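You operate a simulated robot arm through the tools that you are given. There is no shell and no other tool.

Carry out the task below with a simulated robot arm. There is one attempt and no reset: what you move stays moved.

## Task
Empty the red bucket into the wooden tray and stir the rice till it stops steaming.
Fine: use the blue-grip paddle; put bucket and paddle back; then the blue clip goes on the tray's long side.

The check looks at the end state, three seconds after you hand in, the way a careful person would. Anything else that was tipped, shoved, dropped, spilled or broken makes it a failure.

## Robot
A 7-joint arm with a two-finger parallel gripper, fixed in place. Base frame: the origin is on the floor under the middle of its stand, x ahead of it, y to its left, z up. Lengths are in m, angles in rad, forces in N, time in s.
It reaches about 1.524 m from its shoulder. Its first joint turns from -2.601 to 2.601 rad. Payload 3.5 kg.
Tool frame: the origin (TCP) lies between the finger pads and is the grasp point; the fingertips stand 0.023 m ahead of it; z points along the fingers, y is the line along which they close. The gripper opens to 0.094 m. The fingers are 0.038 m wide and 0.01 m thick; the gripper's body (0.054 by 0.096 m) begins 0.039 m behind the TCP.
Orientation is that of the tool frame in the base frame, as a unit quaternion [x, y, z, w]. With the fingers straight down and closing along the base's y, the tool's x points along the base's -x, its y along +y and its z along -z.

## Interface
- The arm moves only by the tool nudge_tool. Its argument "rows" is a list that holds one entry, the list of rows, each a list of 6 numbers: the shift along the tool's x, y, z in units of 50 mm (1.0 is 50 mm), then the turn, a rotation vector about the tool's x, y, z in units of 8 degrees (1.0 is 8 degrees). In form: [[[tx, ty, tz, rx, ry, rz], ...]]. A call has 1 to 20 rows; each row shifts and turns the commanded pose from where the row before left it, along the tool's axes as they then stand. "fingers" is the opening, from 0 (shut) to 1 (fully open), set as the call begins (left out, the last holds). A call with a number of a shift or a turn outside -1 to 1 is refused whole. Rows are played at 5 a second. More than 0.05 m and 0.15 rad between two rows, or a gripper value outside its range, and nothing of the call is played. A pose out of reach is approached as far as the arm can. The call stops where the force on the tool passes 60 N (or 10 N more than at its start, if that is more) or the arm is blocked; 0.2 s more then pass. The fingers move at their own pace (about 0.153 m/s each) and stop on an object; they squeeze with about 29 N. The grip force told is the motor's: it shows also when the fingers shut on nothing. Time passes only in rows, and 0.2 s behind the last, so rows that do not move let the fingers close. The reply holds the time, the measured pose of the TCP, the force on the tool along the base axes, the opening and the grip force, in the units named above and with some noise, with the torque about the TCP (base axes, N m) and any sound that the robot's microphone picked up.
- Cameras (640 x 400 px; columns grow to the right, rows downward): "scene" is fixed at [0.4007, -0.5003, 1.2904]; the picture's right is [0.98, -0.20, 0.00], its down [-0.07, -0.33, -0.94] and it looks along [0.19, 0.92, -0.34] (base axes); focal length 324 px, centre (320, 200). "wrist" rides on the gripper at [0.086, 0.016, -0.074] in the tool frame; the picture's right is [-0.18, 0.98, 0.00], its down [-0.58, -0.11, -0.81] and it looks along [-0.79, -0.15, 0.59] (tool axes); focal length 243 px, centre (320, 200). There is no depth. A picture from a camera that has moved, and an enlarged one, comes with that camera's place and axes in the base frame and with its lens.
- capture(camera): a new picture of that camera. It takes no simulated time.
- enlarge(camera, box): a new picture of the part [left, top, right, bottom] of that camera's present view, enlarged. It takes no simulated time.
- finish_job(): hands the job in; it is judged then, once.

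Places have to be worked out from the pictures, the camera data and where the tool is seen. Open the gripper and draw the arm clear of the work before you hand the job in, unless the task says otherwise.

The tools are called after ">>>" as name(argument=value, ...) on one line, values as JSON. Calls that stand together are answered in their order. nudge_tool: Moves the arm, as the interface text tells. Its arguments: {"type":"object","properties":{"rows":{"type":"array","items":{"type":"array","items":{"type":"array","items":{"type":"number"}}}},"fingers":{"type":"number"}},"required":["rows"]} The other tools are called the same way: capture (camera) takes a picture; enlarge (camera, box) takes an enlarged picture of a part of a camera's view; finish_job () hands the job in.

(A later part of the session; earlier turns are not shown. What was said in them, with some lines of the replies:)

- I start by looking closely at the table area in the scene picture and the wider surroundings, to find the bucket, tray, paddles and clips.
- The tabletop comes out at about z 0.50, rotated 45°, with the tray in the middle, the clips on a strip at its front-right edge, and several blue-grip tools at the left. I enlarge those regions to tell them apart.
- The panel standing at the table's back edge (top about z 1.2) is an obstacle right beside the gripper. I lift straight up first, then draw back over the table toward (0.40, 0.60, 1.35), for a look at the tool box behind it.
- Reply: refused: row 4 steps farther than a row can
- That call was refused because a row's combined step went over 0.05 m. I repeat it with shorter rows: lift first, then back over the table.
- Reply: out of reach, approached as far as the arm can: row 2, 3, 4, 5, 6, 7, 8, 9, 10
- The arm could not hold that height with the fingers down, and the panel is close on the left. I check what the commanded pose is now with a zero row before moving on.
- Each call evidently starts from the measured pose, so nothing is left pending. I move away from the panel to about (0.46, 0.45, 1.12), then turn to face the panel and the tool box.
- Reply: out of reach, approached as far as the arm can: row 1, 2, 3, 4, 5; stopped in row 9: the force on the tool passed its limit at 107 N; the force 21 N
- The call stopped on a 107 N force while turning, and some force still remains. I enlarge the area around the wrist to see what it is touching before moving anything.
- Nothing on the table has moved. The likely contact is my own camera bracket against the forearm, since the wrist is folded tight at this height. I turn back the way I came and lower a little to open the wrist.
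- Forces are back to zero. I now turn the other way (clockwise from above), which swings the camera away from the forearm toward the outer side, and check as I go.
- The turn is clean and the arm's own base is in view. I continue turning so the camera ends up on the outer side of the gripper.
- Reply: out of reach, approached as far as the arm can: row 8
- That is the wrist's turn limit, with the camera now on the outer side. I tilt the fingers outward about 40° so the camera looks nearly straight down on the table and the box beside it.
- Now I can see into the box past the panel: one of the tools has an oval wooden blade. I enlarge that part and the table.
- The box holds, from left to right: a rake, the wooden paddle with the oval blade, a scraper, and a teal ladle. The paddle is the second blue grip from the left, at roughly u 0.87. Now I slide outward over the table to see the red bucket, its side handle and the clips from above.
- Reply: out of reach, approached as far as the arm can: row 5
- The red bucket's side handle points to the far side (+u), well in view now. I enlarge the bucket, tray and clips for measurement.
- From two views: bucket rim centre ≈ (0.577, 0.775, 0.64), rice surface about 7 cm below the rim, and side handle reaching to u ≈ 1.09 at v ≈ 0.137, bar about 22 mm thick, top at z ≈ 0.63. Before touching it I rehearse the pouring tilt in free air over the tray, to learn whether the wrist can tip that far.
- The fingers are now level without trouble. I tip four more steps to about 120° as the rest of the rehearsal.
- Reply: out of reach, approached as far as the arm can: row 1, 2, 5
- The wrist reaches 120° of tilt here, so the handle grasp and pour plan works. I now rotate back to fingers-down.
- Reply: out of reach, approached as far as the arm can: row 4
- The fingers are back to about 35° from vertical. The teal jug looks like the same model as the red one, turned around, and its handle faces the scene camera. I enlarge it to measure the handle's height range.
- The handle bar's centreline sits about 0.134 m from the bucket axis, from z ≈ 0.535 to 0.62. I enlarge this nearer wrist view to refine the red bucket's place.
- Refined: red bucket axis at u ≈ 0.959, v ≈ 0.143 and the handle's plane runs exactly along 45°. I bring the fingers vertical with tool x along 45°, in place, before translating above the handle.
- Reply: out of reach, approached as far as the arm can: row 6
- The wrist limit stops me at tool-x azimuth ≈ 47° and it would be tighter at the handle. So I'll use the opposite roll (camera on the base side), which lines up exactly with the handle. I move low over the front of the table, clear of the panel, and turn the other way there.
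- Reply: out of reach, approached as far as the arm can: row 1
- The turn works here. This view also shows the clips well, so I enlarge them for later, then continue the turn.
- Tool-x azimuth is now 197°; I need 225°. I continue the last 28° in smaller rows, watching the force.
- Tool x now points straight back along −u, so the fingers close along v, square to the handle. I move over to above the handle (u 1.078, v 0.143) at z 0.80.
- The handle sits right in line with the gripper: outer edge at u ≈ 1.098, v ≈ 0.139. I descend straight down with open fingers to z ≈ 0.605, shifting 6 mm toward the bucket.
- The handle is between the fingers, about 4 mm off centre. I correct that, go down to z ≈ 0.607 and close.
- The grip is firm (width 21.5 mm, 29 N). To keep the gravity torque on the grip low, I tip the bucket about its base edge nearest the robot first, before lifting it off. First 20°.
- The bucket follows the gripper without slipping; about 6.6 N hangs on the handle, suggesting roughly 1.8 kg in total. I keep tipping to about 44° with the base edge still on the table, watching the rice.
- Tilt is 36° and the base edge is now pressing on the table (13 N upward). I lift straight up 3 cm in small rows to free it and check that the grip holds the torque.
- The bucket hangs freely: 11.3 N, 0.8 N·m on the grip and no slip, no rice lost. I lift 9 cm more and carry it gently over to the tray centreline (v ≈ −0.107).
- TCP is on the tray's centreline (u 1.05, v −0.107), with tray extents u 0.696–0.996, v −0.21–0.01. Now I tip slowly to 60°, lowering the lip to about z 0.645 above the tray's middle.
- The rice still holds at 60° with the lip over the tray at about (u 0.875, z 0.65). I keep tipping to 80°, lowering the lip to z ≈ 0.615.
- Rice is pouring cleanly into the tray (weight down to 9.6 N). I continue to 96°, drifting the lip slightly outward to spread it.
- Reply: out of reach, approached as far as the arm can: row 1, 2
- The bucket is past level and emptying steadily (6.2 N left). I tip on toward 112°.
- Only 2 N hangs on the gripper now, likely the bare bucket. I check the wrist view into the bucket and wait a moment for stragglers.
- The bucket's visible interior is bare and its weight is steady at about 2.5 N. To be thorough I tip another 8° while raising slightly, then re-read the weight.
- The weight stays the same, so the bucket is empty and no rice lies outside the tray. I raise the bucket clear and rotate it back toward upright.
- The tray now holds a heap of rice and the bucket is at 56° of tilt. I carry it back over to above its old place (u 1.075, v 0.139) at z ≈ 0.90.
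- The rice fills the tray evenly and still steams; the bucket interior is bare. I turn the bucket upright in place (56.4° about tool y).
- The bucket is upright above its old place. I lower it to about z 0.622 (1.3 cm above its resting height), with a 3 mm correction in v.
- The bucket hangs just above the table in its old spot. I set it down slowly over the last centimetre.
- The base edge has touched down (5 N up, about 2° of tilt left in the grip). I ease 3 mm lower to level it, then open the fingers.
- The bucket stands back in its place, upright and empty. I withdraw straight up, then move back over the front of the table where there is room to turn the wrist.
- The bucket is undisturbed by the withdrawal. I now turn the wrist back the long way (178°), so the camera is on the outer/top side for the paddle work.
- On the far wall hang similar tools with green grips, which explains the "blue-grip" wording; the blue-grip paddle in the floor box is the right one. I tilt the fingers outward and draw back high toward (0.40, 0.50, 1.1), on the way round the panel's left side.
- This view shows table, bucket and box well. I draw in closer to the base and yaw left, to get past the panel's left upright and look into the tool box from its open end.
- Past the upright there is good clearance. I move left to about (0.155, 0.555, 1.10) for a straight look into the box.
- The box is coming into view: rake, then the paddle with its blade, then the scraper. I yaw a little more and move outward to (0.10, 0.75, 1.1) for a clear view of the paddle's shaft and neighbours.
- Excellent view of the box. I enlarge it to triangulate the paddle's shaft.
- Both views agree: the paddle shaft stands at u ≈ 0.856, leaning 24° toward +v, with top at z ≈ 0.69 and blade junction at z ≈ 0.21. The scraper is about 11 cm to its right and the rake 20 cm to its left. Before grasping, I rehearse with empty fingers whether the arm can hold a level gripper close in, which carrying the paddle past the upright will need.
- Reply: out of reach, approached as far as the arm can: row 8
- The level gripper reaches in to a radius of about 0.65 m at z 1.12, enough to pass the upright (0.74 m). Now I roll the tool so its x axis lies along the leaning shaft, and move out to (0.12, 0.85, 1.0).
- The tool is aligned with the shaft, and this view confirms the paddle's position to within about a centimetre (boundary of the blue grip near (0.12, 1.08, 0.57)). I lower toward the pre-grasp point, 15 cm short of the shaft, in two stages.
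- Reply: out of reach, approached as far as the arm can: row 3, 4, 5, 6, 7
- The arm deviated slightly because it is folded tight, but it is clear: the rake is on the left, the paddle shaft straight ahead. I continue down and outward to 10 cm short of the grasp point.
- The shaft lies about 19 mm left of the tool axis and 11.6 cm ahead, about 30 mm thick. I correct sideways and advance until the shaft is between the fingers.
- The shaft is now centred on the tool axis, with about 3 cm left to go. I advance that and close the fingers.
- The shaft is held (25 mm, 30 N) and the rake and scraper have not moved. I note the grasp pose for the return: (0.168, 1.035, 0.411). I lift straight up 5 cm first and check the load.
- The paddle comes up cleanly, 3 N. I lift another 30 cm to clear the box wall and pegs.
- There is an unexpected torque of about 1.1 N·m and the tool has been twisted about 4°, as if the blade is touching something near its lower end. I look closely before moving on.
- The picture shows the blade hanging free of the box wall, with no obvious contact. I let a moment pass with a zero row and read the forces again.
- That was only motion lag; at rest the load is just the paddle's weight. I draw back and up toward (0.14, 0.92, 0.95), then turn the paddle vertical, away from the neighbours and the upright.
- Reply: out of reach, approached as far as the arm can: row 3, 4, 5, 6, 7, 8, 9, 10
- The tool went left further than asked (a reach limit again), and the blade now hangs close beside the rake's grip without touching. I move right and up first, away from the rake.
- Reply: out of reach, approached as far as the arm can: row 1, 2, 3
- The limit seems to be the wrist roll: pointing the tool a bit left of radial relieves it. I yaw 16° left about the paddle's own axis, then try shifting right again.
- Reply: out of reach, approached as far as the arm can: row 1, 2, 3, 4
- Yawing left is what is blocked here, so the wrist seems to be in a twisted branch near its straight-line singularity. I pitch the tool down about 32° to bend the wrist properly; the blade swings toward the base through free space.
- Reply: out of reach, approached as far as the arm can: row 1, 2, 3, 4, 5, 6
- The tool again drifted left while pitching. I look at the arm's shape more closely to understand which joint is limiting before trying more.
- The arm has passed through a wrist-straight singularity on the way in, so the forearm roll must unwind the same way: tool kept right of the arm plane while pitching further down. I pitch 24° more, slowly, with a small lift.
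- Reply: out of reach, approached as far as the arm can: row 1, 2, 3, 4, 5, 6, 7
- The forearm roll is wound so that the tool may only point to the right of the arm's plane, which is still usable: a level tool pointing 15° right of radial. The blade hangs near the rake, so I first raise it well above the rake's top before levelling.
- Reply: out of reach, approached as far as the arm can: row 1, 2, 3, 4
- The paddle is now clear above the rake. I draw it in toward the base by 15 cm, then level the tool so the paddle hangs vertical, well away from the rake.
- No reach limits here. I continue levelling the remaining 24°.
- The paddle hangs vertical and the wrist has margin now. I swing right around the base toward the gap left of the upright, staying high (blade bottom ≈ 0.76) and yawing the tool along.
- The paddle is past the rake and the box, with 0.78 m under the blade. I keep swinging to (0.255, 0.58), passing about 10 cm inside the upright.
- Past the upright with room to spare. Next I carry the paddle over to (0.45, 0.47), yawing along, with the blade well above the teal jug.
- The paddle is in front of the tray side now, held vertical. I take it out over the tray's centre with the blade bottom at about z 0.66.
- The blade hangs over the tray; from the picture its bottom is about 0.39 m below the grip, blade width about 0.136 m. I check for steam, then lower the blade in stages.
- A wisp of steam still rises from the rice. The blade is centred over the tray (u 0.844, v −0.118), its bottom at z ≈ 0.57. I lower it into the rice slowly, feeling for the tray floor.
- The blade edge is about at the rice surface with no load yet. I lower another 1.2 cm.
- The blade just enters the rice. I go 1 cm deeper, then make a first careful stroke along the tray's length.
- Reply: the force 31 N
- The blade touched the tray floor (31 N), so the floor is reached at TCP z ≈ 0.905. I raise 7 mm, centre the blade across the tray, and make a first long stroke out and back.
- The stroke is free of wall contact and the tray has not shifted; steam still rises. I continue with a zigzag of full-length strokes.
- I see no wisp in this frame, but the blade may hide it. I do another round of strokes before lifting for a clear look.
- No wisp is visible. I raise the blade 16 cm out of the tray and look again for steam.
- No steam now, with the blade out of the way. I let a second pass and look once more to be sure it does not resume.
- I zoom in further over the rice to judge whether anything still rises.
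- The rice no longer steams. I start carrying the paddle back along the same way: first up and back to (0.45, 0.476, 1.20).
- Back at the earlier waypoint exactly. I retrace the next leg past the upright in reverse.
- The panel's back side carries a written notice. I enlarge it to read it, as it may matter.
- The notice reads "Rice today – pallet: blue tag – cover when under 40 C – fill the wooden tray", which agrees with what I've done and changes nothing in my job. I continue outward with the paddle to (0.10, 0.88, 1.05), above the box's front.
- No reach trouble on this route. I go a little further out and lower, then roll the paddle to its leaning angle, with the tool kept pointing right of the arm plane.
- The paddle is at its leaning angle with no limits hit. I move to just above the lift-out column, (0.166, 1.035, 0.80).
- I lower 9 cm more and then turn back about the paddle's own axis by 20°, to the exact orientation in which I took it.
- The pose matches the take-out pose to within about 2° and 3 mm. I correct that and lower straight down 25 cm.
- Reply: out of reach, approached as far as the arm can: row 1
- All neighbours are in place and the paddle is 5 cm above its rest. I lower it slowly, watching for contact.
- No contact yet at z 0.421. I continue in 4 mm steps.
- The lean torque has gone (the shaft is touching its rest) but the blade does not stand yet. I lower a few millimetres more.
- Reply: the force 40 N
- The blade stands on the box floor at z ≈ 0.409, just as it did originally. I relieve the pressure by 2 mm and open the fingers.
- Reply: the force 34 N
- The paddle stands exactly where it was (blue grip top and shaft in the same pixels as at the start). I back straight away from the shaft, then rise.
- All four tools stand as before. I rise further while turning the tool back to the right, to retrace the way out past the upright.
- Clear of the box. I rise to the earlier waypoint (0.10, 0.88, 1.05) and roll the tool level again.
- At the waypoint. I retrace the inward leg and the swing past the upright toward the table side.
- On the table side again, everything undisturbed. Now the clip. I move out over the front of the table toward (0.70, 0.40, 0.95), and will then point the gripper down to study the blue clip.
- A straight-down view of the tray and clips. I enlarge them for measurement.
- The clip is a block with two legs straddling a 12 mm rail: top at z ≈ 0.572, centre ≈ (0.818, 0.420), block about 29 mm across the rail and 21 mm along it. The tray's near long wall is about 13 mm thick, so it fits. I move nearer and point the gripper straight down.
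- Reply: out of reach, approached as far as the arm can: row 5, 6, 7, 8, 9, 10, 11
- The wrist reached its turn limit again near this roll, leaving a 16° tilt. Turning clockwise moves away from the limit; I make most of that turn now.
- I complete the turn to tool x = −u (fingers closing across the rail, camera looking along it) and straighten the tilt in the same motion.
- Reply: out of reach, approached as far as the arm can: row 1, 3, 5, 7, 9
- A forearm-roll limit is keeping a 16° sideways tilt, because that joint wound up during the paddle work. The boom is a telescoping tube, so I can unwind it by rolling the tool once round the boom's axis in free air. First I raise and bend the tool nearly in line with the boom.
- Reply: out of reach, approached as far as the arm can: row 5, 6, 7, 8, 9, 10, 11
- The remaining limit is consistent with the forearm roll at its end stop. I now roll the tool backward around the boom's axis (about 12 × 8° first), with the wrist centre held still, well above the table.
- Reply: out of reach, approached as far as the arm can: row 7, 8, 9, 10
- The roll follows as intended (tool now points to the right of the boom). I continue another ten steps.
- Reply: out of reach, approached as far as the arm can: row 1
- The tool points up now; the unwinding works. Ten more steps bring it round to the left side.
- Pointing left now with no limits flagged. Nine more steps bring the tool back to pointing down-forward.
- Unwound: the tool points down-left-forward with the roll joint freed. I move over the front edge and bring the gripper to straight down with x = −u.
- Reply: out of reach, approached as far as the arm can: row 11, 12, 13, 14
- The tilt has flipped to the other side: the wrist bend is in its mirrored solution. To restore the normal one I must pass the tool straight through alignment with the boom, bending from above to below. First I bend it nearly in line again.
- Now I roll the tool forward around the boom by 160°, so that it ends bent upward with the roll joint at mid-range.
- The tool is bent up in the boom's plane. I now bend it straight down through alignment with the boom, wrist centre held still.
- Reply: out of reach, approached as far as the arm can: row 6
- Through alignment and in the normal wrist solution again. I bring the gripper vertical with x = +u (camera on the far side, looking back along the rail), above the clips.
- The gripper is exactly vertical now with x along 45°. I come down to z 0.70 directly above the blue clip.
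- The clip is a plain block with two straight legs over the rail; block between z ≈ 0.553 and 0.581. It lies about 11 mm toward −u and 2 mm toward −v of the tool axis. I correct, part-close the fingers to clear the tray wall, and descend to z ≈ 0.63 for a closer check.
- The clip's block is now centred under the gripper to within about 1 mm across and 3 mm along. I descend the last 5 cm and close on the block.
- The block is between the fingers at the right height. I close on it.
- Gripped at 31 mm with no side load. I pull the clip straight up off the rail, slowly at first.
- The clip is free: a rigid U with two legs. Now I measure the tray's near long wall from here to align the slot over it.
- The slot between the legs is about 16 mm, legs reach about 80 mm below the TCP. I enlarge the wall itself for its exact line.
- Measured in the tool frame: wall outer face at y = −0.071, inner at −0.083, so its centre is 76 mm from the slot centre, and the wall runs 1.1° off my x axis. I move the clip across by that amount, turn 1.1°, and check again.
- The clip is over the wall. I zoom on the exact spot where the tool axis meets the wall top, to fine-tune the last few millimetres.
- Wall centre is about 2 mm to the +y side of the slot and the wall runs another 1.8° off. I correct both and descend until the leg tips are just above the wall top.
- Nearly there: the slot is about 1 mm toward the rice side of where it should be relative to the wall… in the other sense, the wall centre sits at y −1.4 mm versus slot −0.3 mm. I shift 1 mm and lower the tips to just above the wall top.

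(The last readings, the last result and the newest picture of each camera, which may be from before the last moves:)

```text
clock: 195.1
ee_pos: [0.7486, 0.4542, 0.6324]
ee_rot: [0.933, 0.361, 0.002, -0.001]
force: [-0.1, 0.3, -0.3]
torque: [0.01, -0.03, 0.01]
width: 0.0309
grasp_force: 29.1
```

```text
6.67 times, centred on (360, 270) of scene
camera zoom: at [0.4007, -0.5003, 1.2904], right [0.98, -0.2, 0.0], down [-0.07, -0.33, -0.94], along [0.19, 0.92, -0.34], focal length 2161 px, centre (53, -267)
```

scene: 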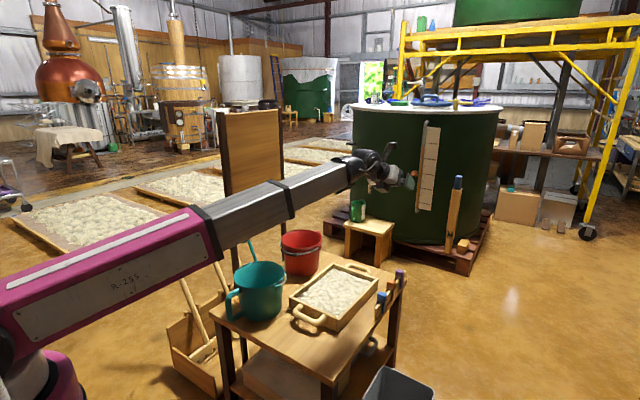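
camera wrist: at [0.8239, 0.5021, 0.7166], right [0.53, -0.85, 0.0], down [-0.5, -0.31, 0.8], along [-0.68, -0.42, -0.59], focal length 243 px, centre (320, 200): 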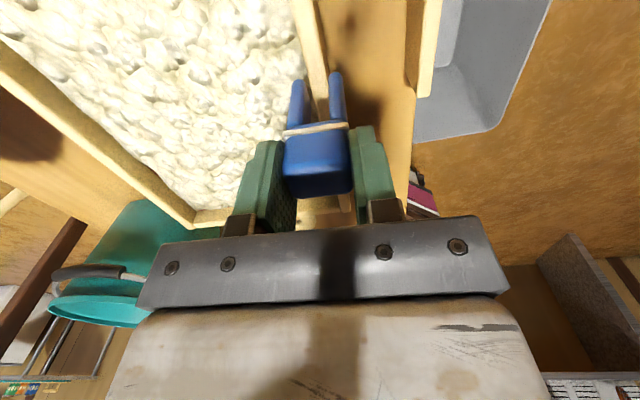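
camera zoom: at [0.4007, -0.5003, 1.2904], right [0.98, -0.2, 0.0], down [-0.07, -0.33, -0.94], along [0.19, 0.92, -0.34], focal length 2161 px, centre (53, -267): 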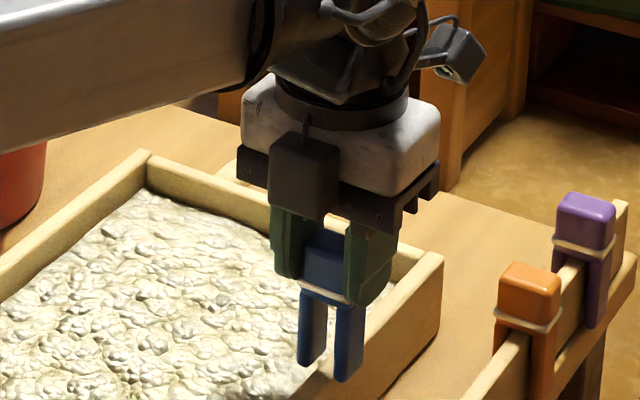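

Aligned to within half a millimetre by this measurement; the tips are about 4 mm above the wall top. I lower slowly in 4 mm rows and watch the force.

>>> nudge_tool(rows=[[[0, 0, 0.08, 0, 0, 0], [0, 0, 0.08, 0, 0, 0], [0, 0, 0.08, 0, 0, 0], [0, 0, 0, 0, 0, 0]]], fingers=0)

>>> enlarge(camera="wrist", box=[270, 30, 370, 130])

>>> enlarge(camera="scene", box=[330, 240, 390, 300])

```text
clock: 196.1
ee_pos: [0.7479, 0.4547, 0.6203]
ee_rot: [0.932, 0.361, 0.001, 0.0]
force: [-0.1, -0.9, 0.0]
torque: [0.01, 0.0, 0.0]
width: 0.0309
grasp_force: 29.1
```

```text
4.00 times, centred on (320, 80) of wrist
camera zoom: at [0.8228, 0.5017, 0.6946], right [0.53, -0.85, 0.0], down [-0.5, -0.31, 0.8], along [-0.68, -0.42, -0.59], focal length 970 px, centre (320, 680)
```

zoom: 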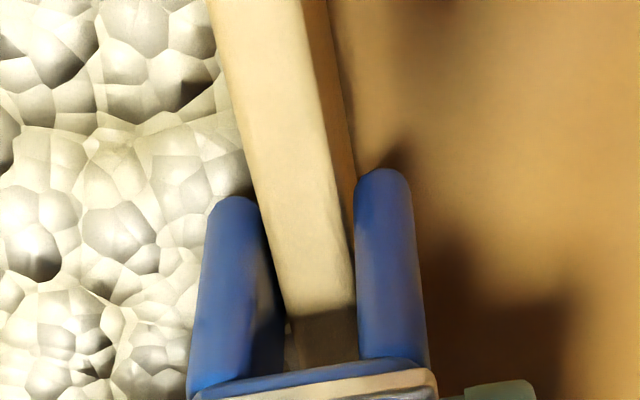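

```text
6.67 times, centred on (360, 270) of scene
camera zoom: at [0.4007, -0.5003, 1.2904], right [0.98, -0.2, 0.0], down [-0.07, -0.33, -0.94], along [0.19, 0.92, -0.34], focal length 2161 px, centre (53, -267)
```

zoom: 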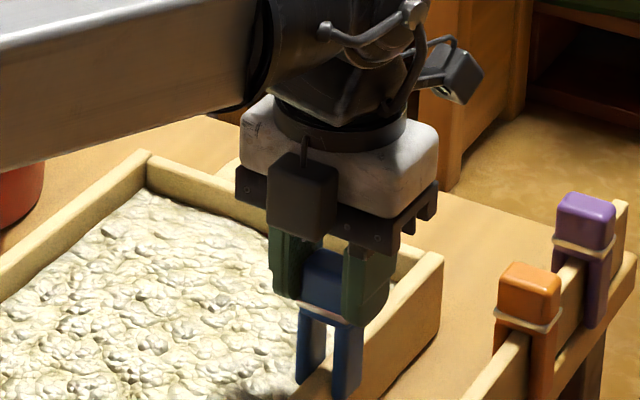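

The legs now straddle the wall with no resistance. I keep lowering until the clip seats.

>>> nudge_tool(rows=[[[0, 0, 0.08, 0, 0, 0], [0, 0, 0.08, 0, 0, 0], [0, 0, 0.08, 0, 0, 0], [0, 0, 0.08, 0, 0, 0], [0, 0, 0.08, 0, 0, 0], [0, 0, 0, 0, 0, 0]]], fingers=0)

>>> enlarge(camera="wrist", box=[270, 30, 370, 130])

>>> enlarge(camera="scene", box=[330, 240, 390, 300])

```text
clock: 197.5
ee_pos: [0.7483, 0.4542, 0.5985]
ee_rot: [0.932, 0.362, 0.001, -0.001]
force: [-1.0, -0.3, 0.2]
torque: [0.0, -0.01, -0.01]
width: 0.031
grasp_force: 29.1
```

```text
4.00 times, centred on (320, 80) of wrist
camera zoom: at [0.8226, 0.5023, 0.6736], right [0.53, -0.85, 0.0], down [-0.51, -0.31, 0.8], along [-0.68, -0.42, -0.59], focal length 970 px, centre (320, 680)
```

zoom: 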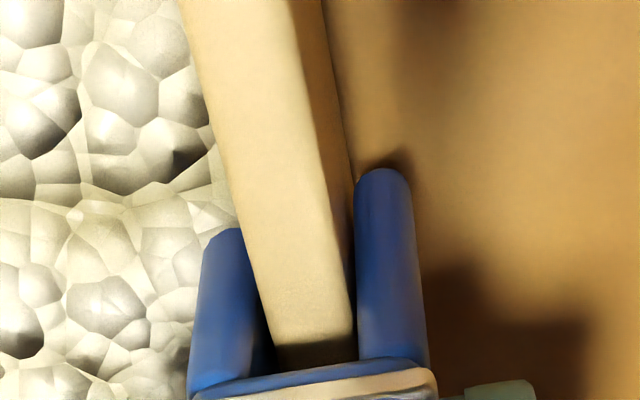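

```text
6.67 times, centred on (360, 270) of scene
camera zoom: at [0.4007, -0.5003, 1.2904], right [0.98, -0.2, 0.0], down [-0.07, -0.33, -0.94], along [0.19, 0.92, -0.34], focal length 2161 px, centre (53, -267)
```

zoom: 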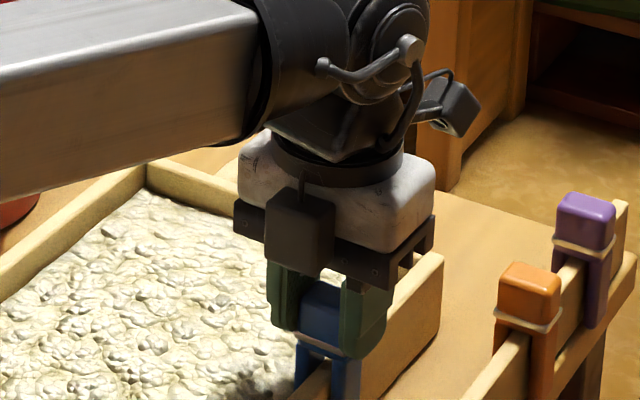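

Smooth so far, with the inner leg sinking into the rice. I continue with 3 mm rows until I feel the bottom.

>>> nudge_tool(rows=[[[0, 0, 0.06, 0, 0, 0], [0, 0, 0.06, 0, 0, 0], [0, 0, 0, 0, 0, 0]]], fingers=0)

>>> nudge_tool(rows=[[[0, 0, 0.05, 0, 0, 0], [0, 0, 0.05, 0, 0, 0], [0, 0, 0, 0, 0, 0]]], fingers=0)

```text
clock: 198.3
ee_pos: [0.7461, 0.4533, 0.591]
ee_rot: [0.932, 0.362, 0.001, 0.0]
force: [-0.1, 0.6, -0.5]
torque: [-0.02, 0.02, 0.0]
width: 0.0307
grasp_force: 29.0
```

```text
clock: 199.1
ee_pos: [0.7471, 0.4552, 0.5871]
ee_rot: [0.932, 0.362, 0.001, 0.0]
force: [0.4, -2.1, 25.8]
torque: [0.08, 0.09, 0.02]
width: 0.0311
grasp_force: 29.0
```

It has bottomed (26 N at z ≈ 0.587). I ease off 1 mm and open the fingers part-way.

>>> nudge_tool(rows=[[[0, 0, -0.03, 0, 0, 0], [0, 0, 0, 0, 0, 0]]], fingers=0)

>>> nudge_tool(rows=[[[0, 0, 0, 0, 0, 0], [0, 0, 0, 0, 0, 0], [0, 0, 0, 0, 0, 0]]], fingers=0.6)

>>> capture(camera="wrist")

>>> enlarge(camera="scene", box=[310, 230, 410, 320])

```text
clock: 199.7
ee_pos: [0.748, 0.4538, 0.5871]
ee_rot: [0.932, 0.361, 0.002, 0.0]
force: [0.7, -3.6, 21.2]
torque: [-0.04, 0.08, 0.02]
width: 0.0309
grasp_force: 28.7
```

```text
clock: 200.5
ee_pos: [0.7478, 0.4544, 0.5877]
ee_rot: [0.932, 0.362, 0.001, 0.0]
force: [0.4, 0.2, 0.1]
torque: [0.01, 0.01, -0.02]
width: 0.0565
grasp_force: 0.1
```

```text
taken
camera wrist: at [0.8228, 0.5026, 0.663], right [0.53, -0.85, 0.0], down [-0.5, -0.31, 0.8], along [-0.68, -0.42, -0.59], focal length 243 px, centre (320, 200)
```

wrist: 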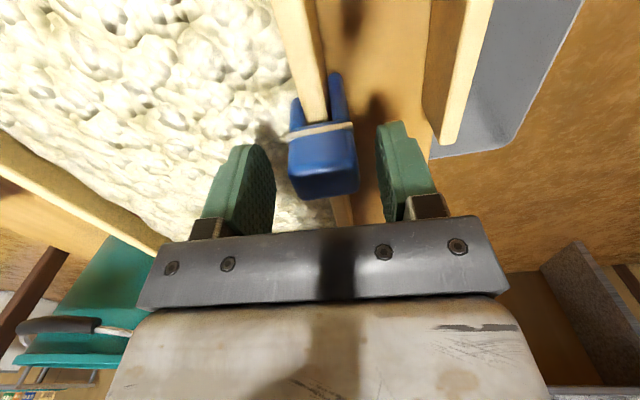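

```text
4.44 times, centred on (360, 275) of scene
camera zoom: at [0.4007, -0.5003, 1.2904], right [0.98, -0.2, 0.0], down [-0.07, -0.33, -0.94], along [0.19, 0.92, -0.34], focal length 1441 px, centre (142, -133)
```

zoom: 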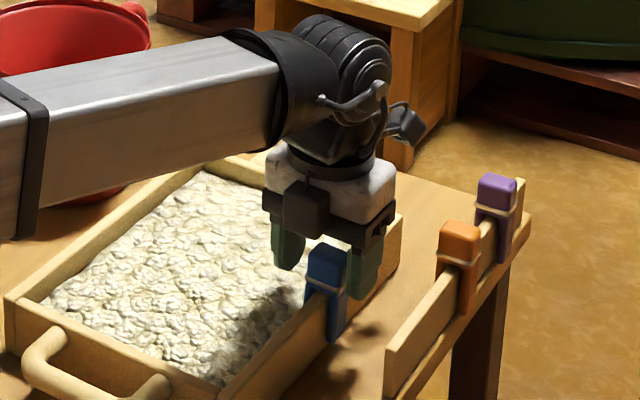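

The clip stands astride the tray's long wall, leaning a hair within its slack. I withdraw straight up.

>>> nudge_tool(rows=[[[0, 0, -0.3, 0, 0, 0], [0, 0, -0.5, 0, 0, 0], [0, 0, -0.8, 0, 0, 0], [0, 0, -0.9, 0, 0, 0], [0, 0, -0.9, 0, 0, 0], [0, 0, 0, 0, 0, 0]]], fingers=0.6)

>>> capture(camera="wrist")

>>> enlarge(camera="scene", box=[310, 230, 410, 320])

```text
clock: 201.9
ee_pos: [0.7467, 0.4506, 0.7574]
ee_rot: [0.932, 0.362, 0.001, 0.0]
force: [0.2, 0.1, -0.5]
torque: [0.01, -0.01, -0.01]
width: 0.0567
grasp_force: 0.0
```

```text
taken
camera wrist: at [0.8218, 0.4988, 0.8329], right [0.53, -0.85, 0.0], down [-0.5, -0.31, 0.81], along [-0.68, -0.42, -0.59], focal length 243 px, centre (320, 200)
```

wrist: 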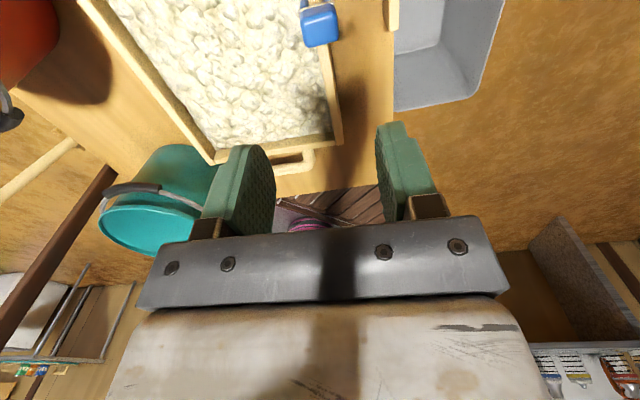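

```text
4.44 times, centred on (360, 275) of scene
camera zoom: at [0.4007, -0.5003, 1.2904], right [0.98, -0.2, 0.0], down [-0.07, -0.33, -0.94], along [0.19, 0.92, -0.34], focal length 1441 px, centre (142, -133)
```

zoom: 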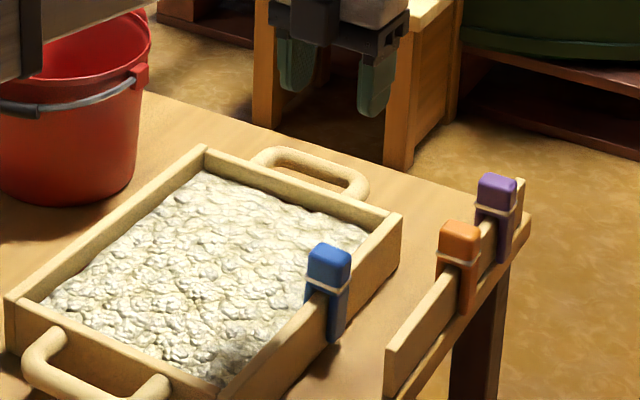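

The blue clip sits on the tray's long side, bucket and other clips in place, no rice spilled. I open the gripper fully, rise, and swing the arm clear to the right of the table.

>>> nudge_tool(rows=[[[0, 0, -0.8, 0, 0, 0], [0, 0, -0.8, 0, 0, 0], [0, 0, -0.8, 0, 0, 0], [0, 0, -0.8, 0, 0, 0], [-0.493, 0.687, 0, 0, 0, 0], [-0.493, 0.687, 0, 0, 0, 0], [-0.493, 0.687, 0, 0, 0, 0], [-0.493, 0.687, 0, 0, 0, 0], [-0.493, 0.687, 0, 0, 0, 0], [-0.493, 0.687, 0, 0, 0, 0], [-0.493, 0.687, 0, 0, 0, 0], [-0.493, 0.687, 0, 0, 0, 0], [-0.493, 0.687, 0, 0, 0, 0], [0, 0, 0, 0, 0, 0]]], fingers=1)

>>> capture(camera="scene")

>>> enlarge(camera="scene", box=[140, 180, 420, 400])

```text
clock: 204.9
ee_pos: [0.7889, 0.072, 0.9168]
ee_rot: [0.932, 0.362, 0.001, 0.0]
force: [1.1, 0.9, 0.8]
torque: [-0.04, 0.0, 0.03]
width: 0.0942
grasp_force: 0.0
```

```text
taken
```

scene: 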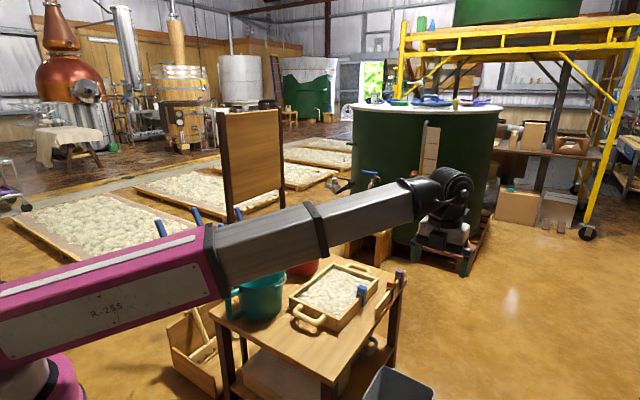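

```text
1.82 times, centred on (280, 290) of scene
camera zoom: at [0.4007, -0.5003, 1.2904], right [0.98, -0.2, 0.0], down [-0.07, -0.33, -0.94], along [0.19, 0.92, -0.34], focal length 589 px, centre (393, 36)
```

zoom: 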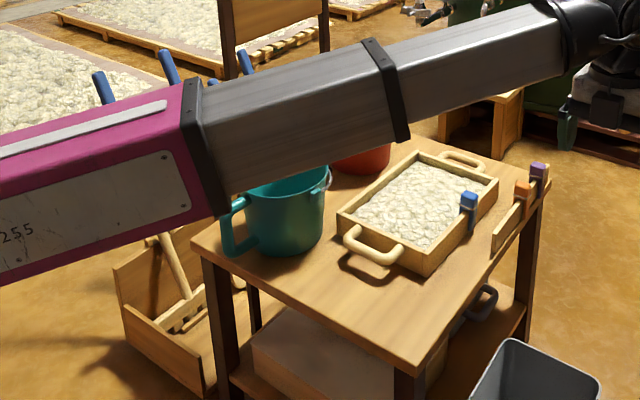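

The arm is clear of the table but the boom blocks the fixed camera's view. I raise it higher to inspect the end state.

>>> nudge_tool(rows=[[[0, 0, -0.9, 0, 0, 0], [0, 0, -0.9, 0, 0, 0], [0, 0, -0.9, 0, 0, 0], [0, 0, -0.9, 0, 0, 0], [0, 0, -0.9, 0, 0, 0], [0, 0, -0.5, 0, 0, 0], [0, 0, 0, 0, 0, 0]]], fingers=1)

>>> capture(camera="scene")

>>> enlarge(camera="scene", box=[200, 200, 420, 400])

>>> enlarge(camera="scene", box=[280, 220, 410, 330])

>>> enlarge(camera="scene", box=[130, 180, 290, 340])

```text
clock: 206.5
ee_pos: [0.7928, 0.0734, 1.163]
ee_rot: [0.932, 0.362, 0.007, 0.0]
force: [-0.1, 0.1, 0.1]
torque: [-0.02, 0.01, 0.01]
width: 0.0939
grasp_force: 0.1
out of reach, approached as far as the arm can: row 6
```

```text
taken
```

scene: 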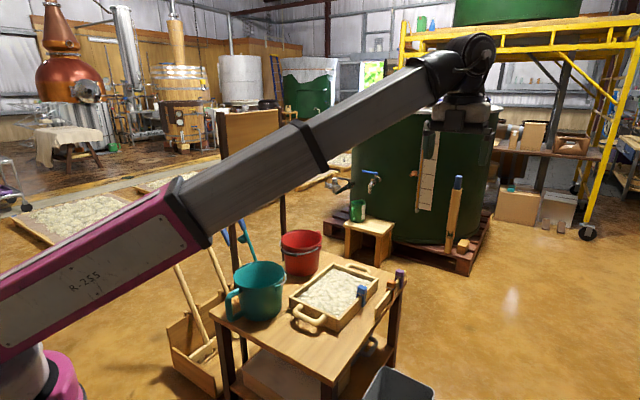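

```text
2.00 times, centred on (310, 300) of scene
camera zoom: at [0.4007, -0.5003, 1.2904], right [0.98, -0.2, 0.0], down [-0.07, -0.33, -0.94], along [0.19, 0.92, -0.34], focal length 648 px, centre (340, 0)
```

zoom: 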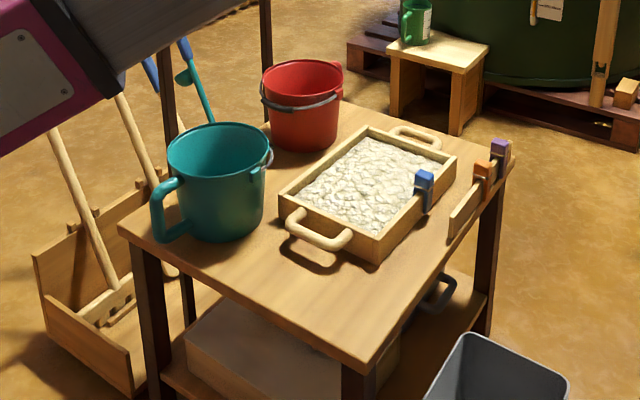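

```text
3.64 times, centred on (345, 275) of scene
camera zoom: at [0.4007, -0.5003, 1.2904], right [0.98, -0.2, 0.0], down [-0.07, -0.33, -0.94], along [0.19, 0.92, -0.34], focal length 1179 px, centre (229, -73)
```

zoom: 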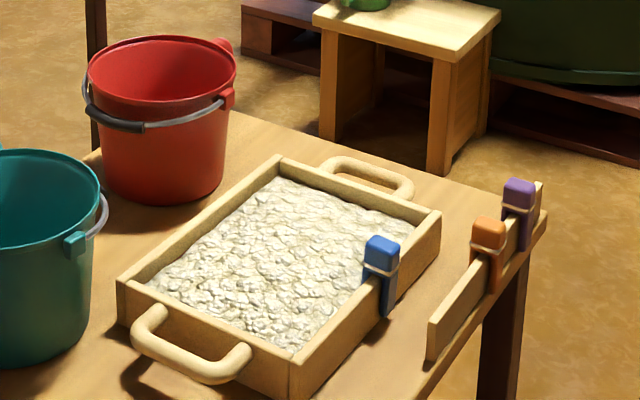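

```text
2.50 times, centred on (210, 260) of scene
camera zoom: at [0.4007, -0.5003, 1.2904], right [0.98, -0.2, 0.0], down [-0.07, -0.33, -0.94], along [0.19, 0.92, -0.34], focal length 810 px, centre (595, 50)
```

zoom: 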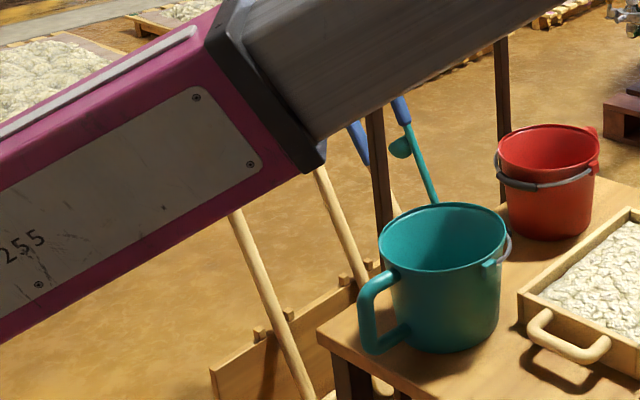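

Everything checks out in this view:
- **Rice:** it fills the tray, no steam rises, and nothing is spilled.
- **Bucket:** the red bucket is empty and within a pixel of its original place.
- **Paddle:** it stands in its box slot.
- **Clip:** the blue one sits on the tray's long side; the orange and purple ones are untouched.

The gripper is open and the arm is clear, so I hand in.

>>> finish_job()

```text
The job is handed in.
```

I finished the job and handed it in; the check's verdict has not come back. This is how things stood in the last pictures:

- **Rice:** all of it is in the wooden tray, nothing was spilled, and it stopped steaming after I stirred it with the blue-grip paddle.
- **Bucket:** the red bucket is empty and upright, within about a pixel of its original spot in the camera view.
- **Paddle:** it is back in its slot in the floor box, and the other three tools there have not moved.
- **Clip:** the blue clip stands on the tray's near long side. It leans slightly because the gap between its legs is a little wider than the tray wall. The orange and purple clips were not touched.

Early on, while I was turning the wrist, the tool hit a 107 N force and stopped. I think the arm's camera bracket touched its own forearm. Nothing on the table moved.

The gripper is open and the arm is raised clear, to the right of the table.
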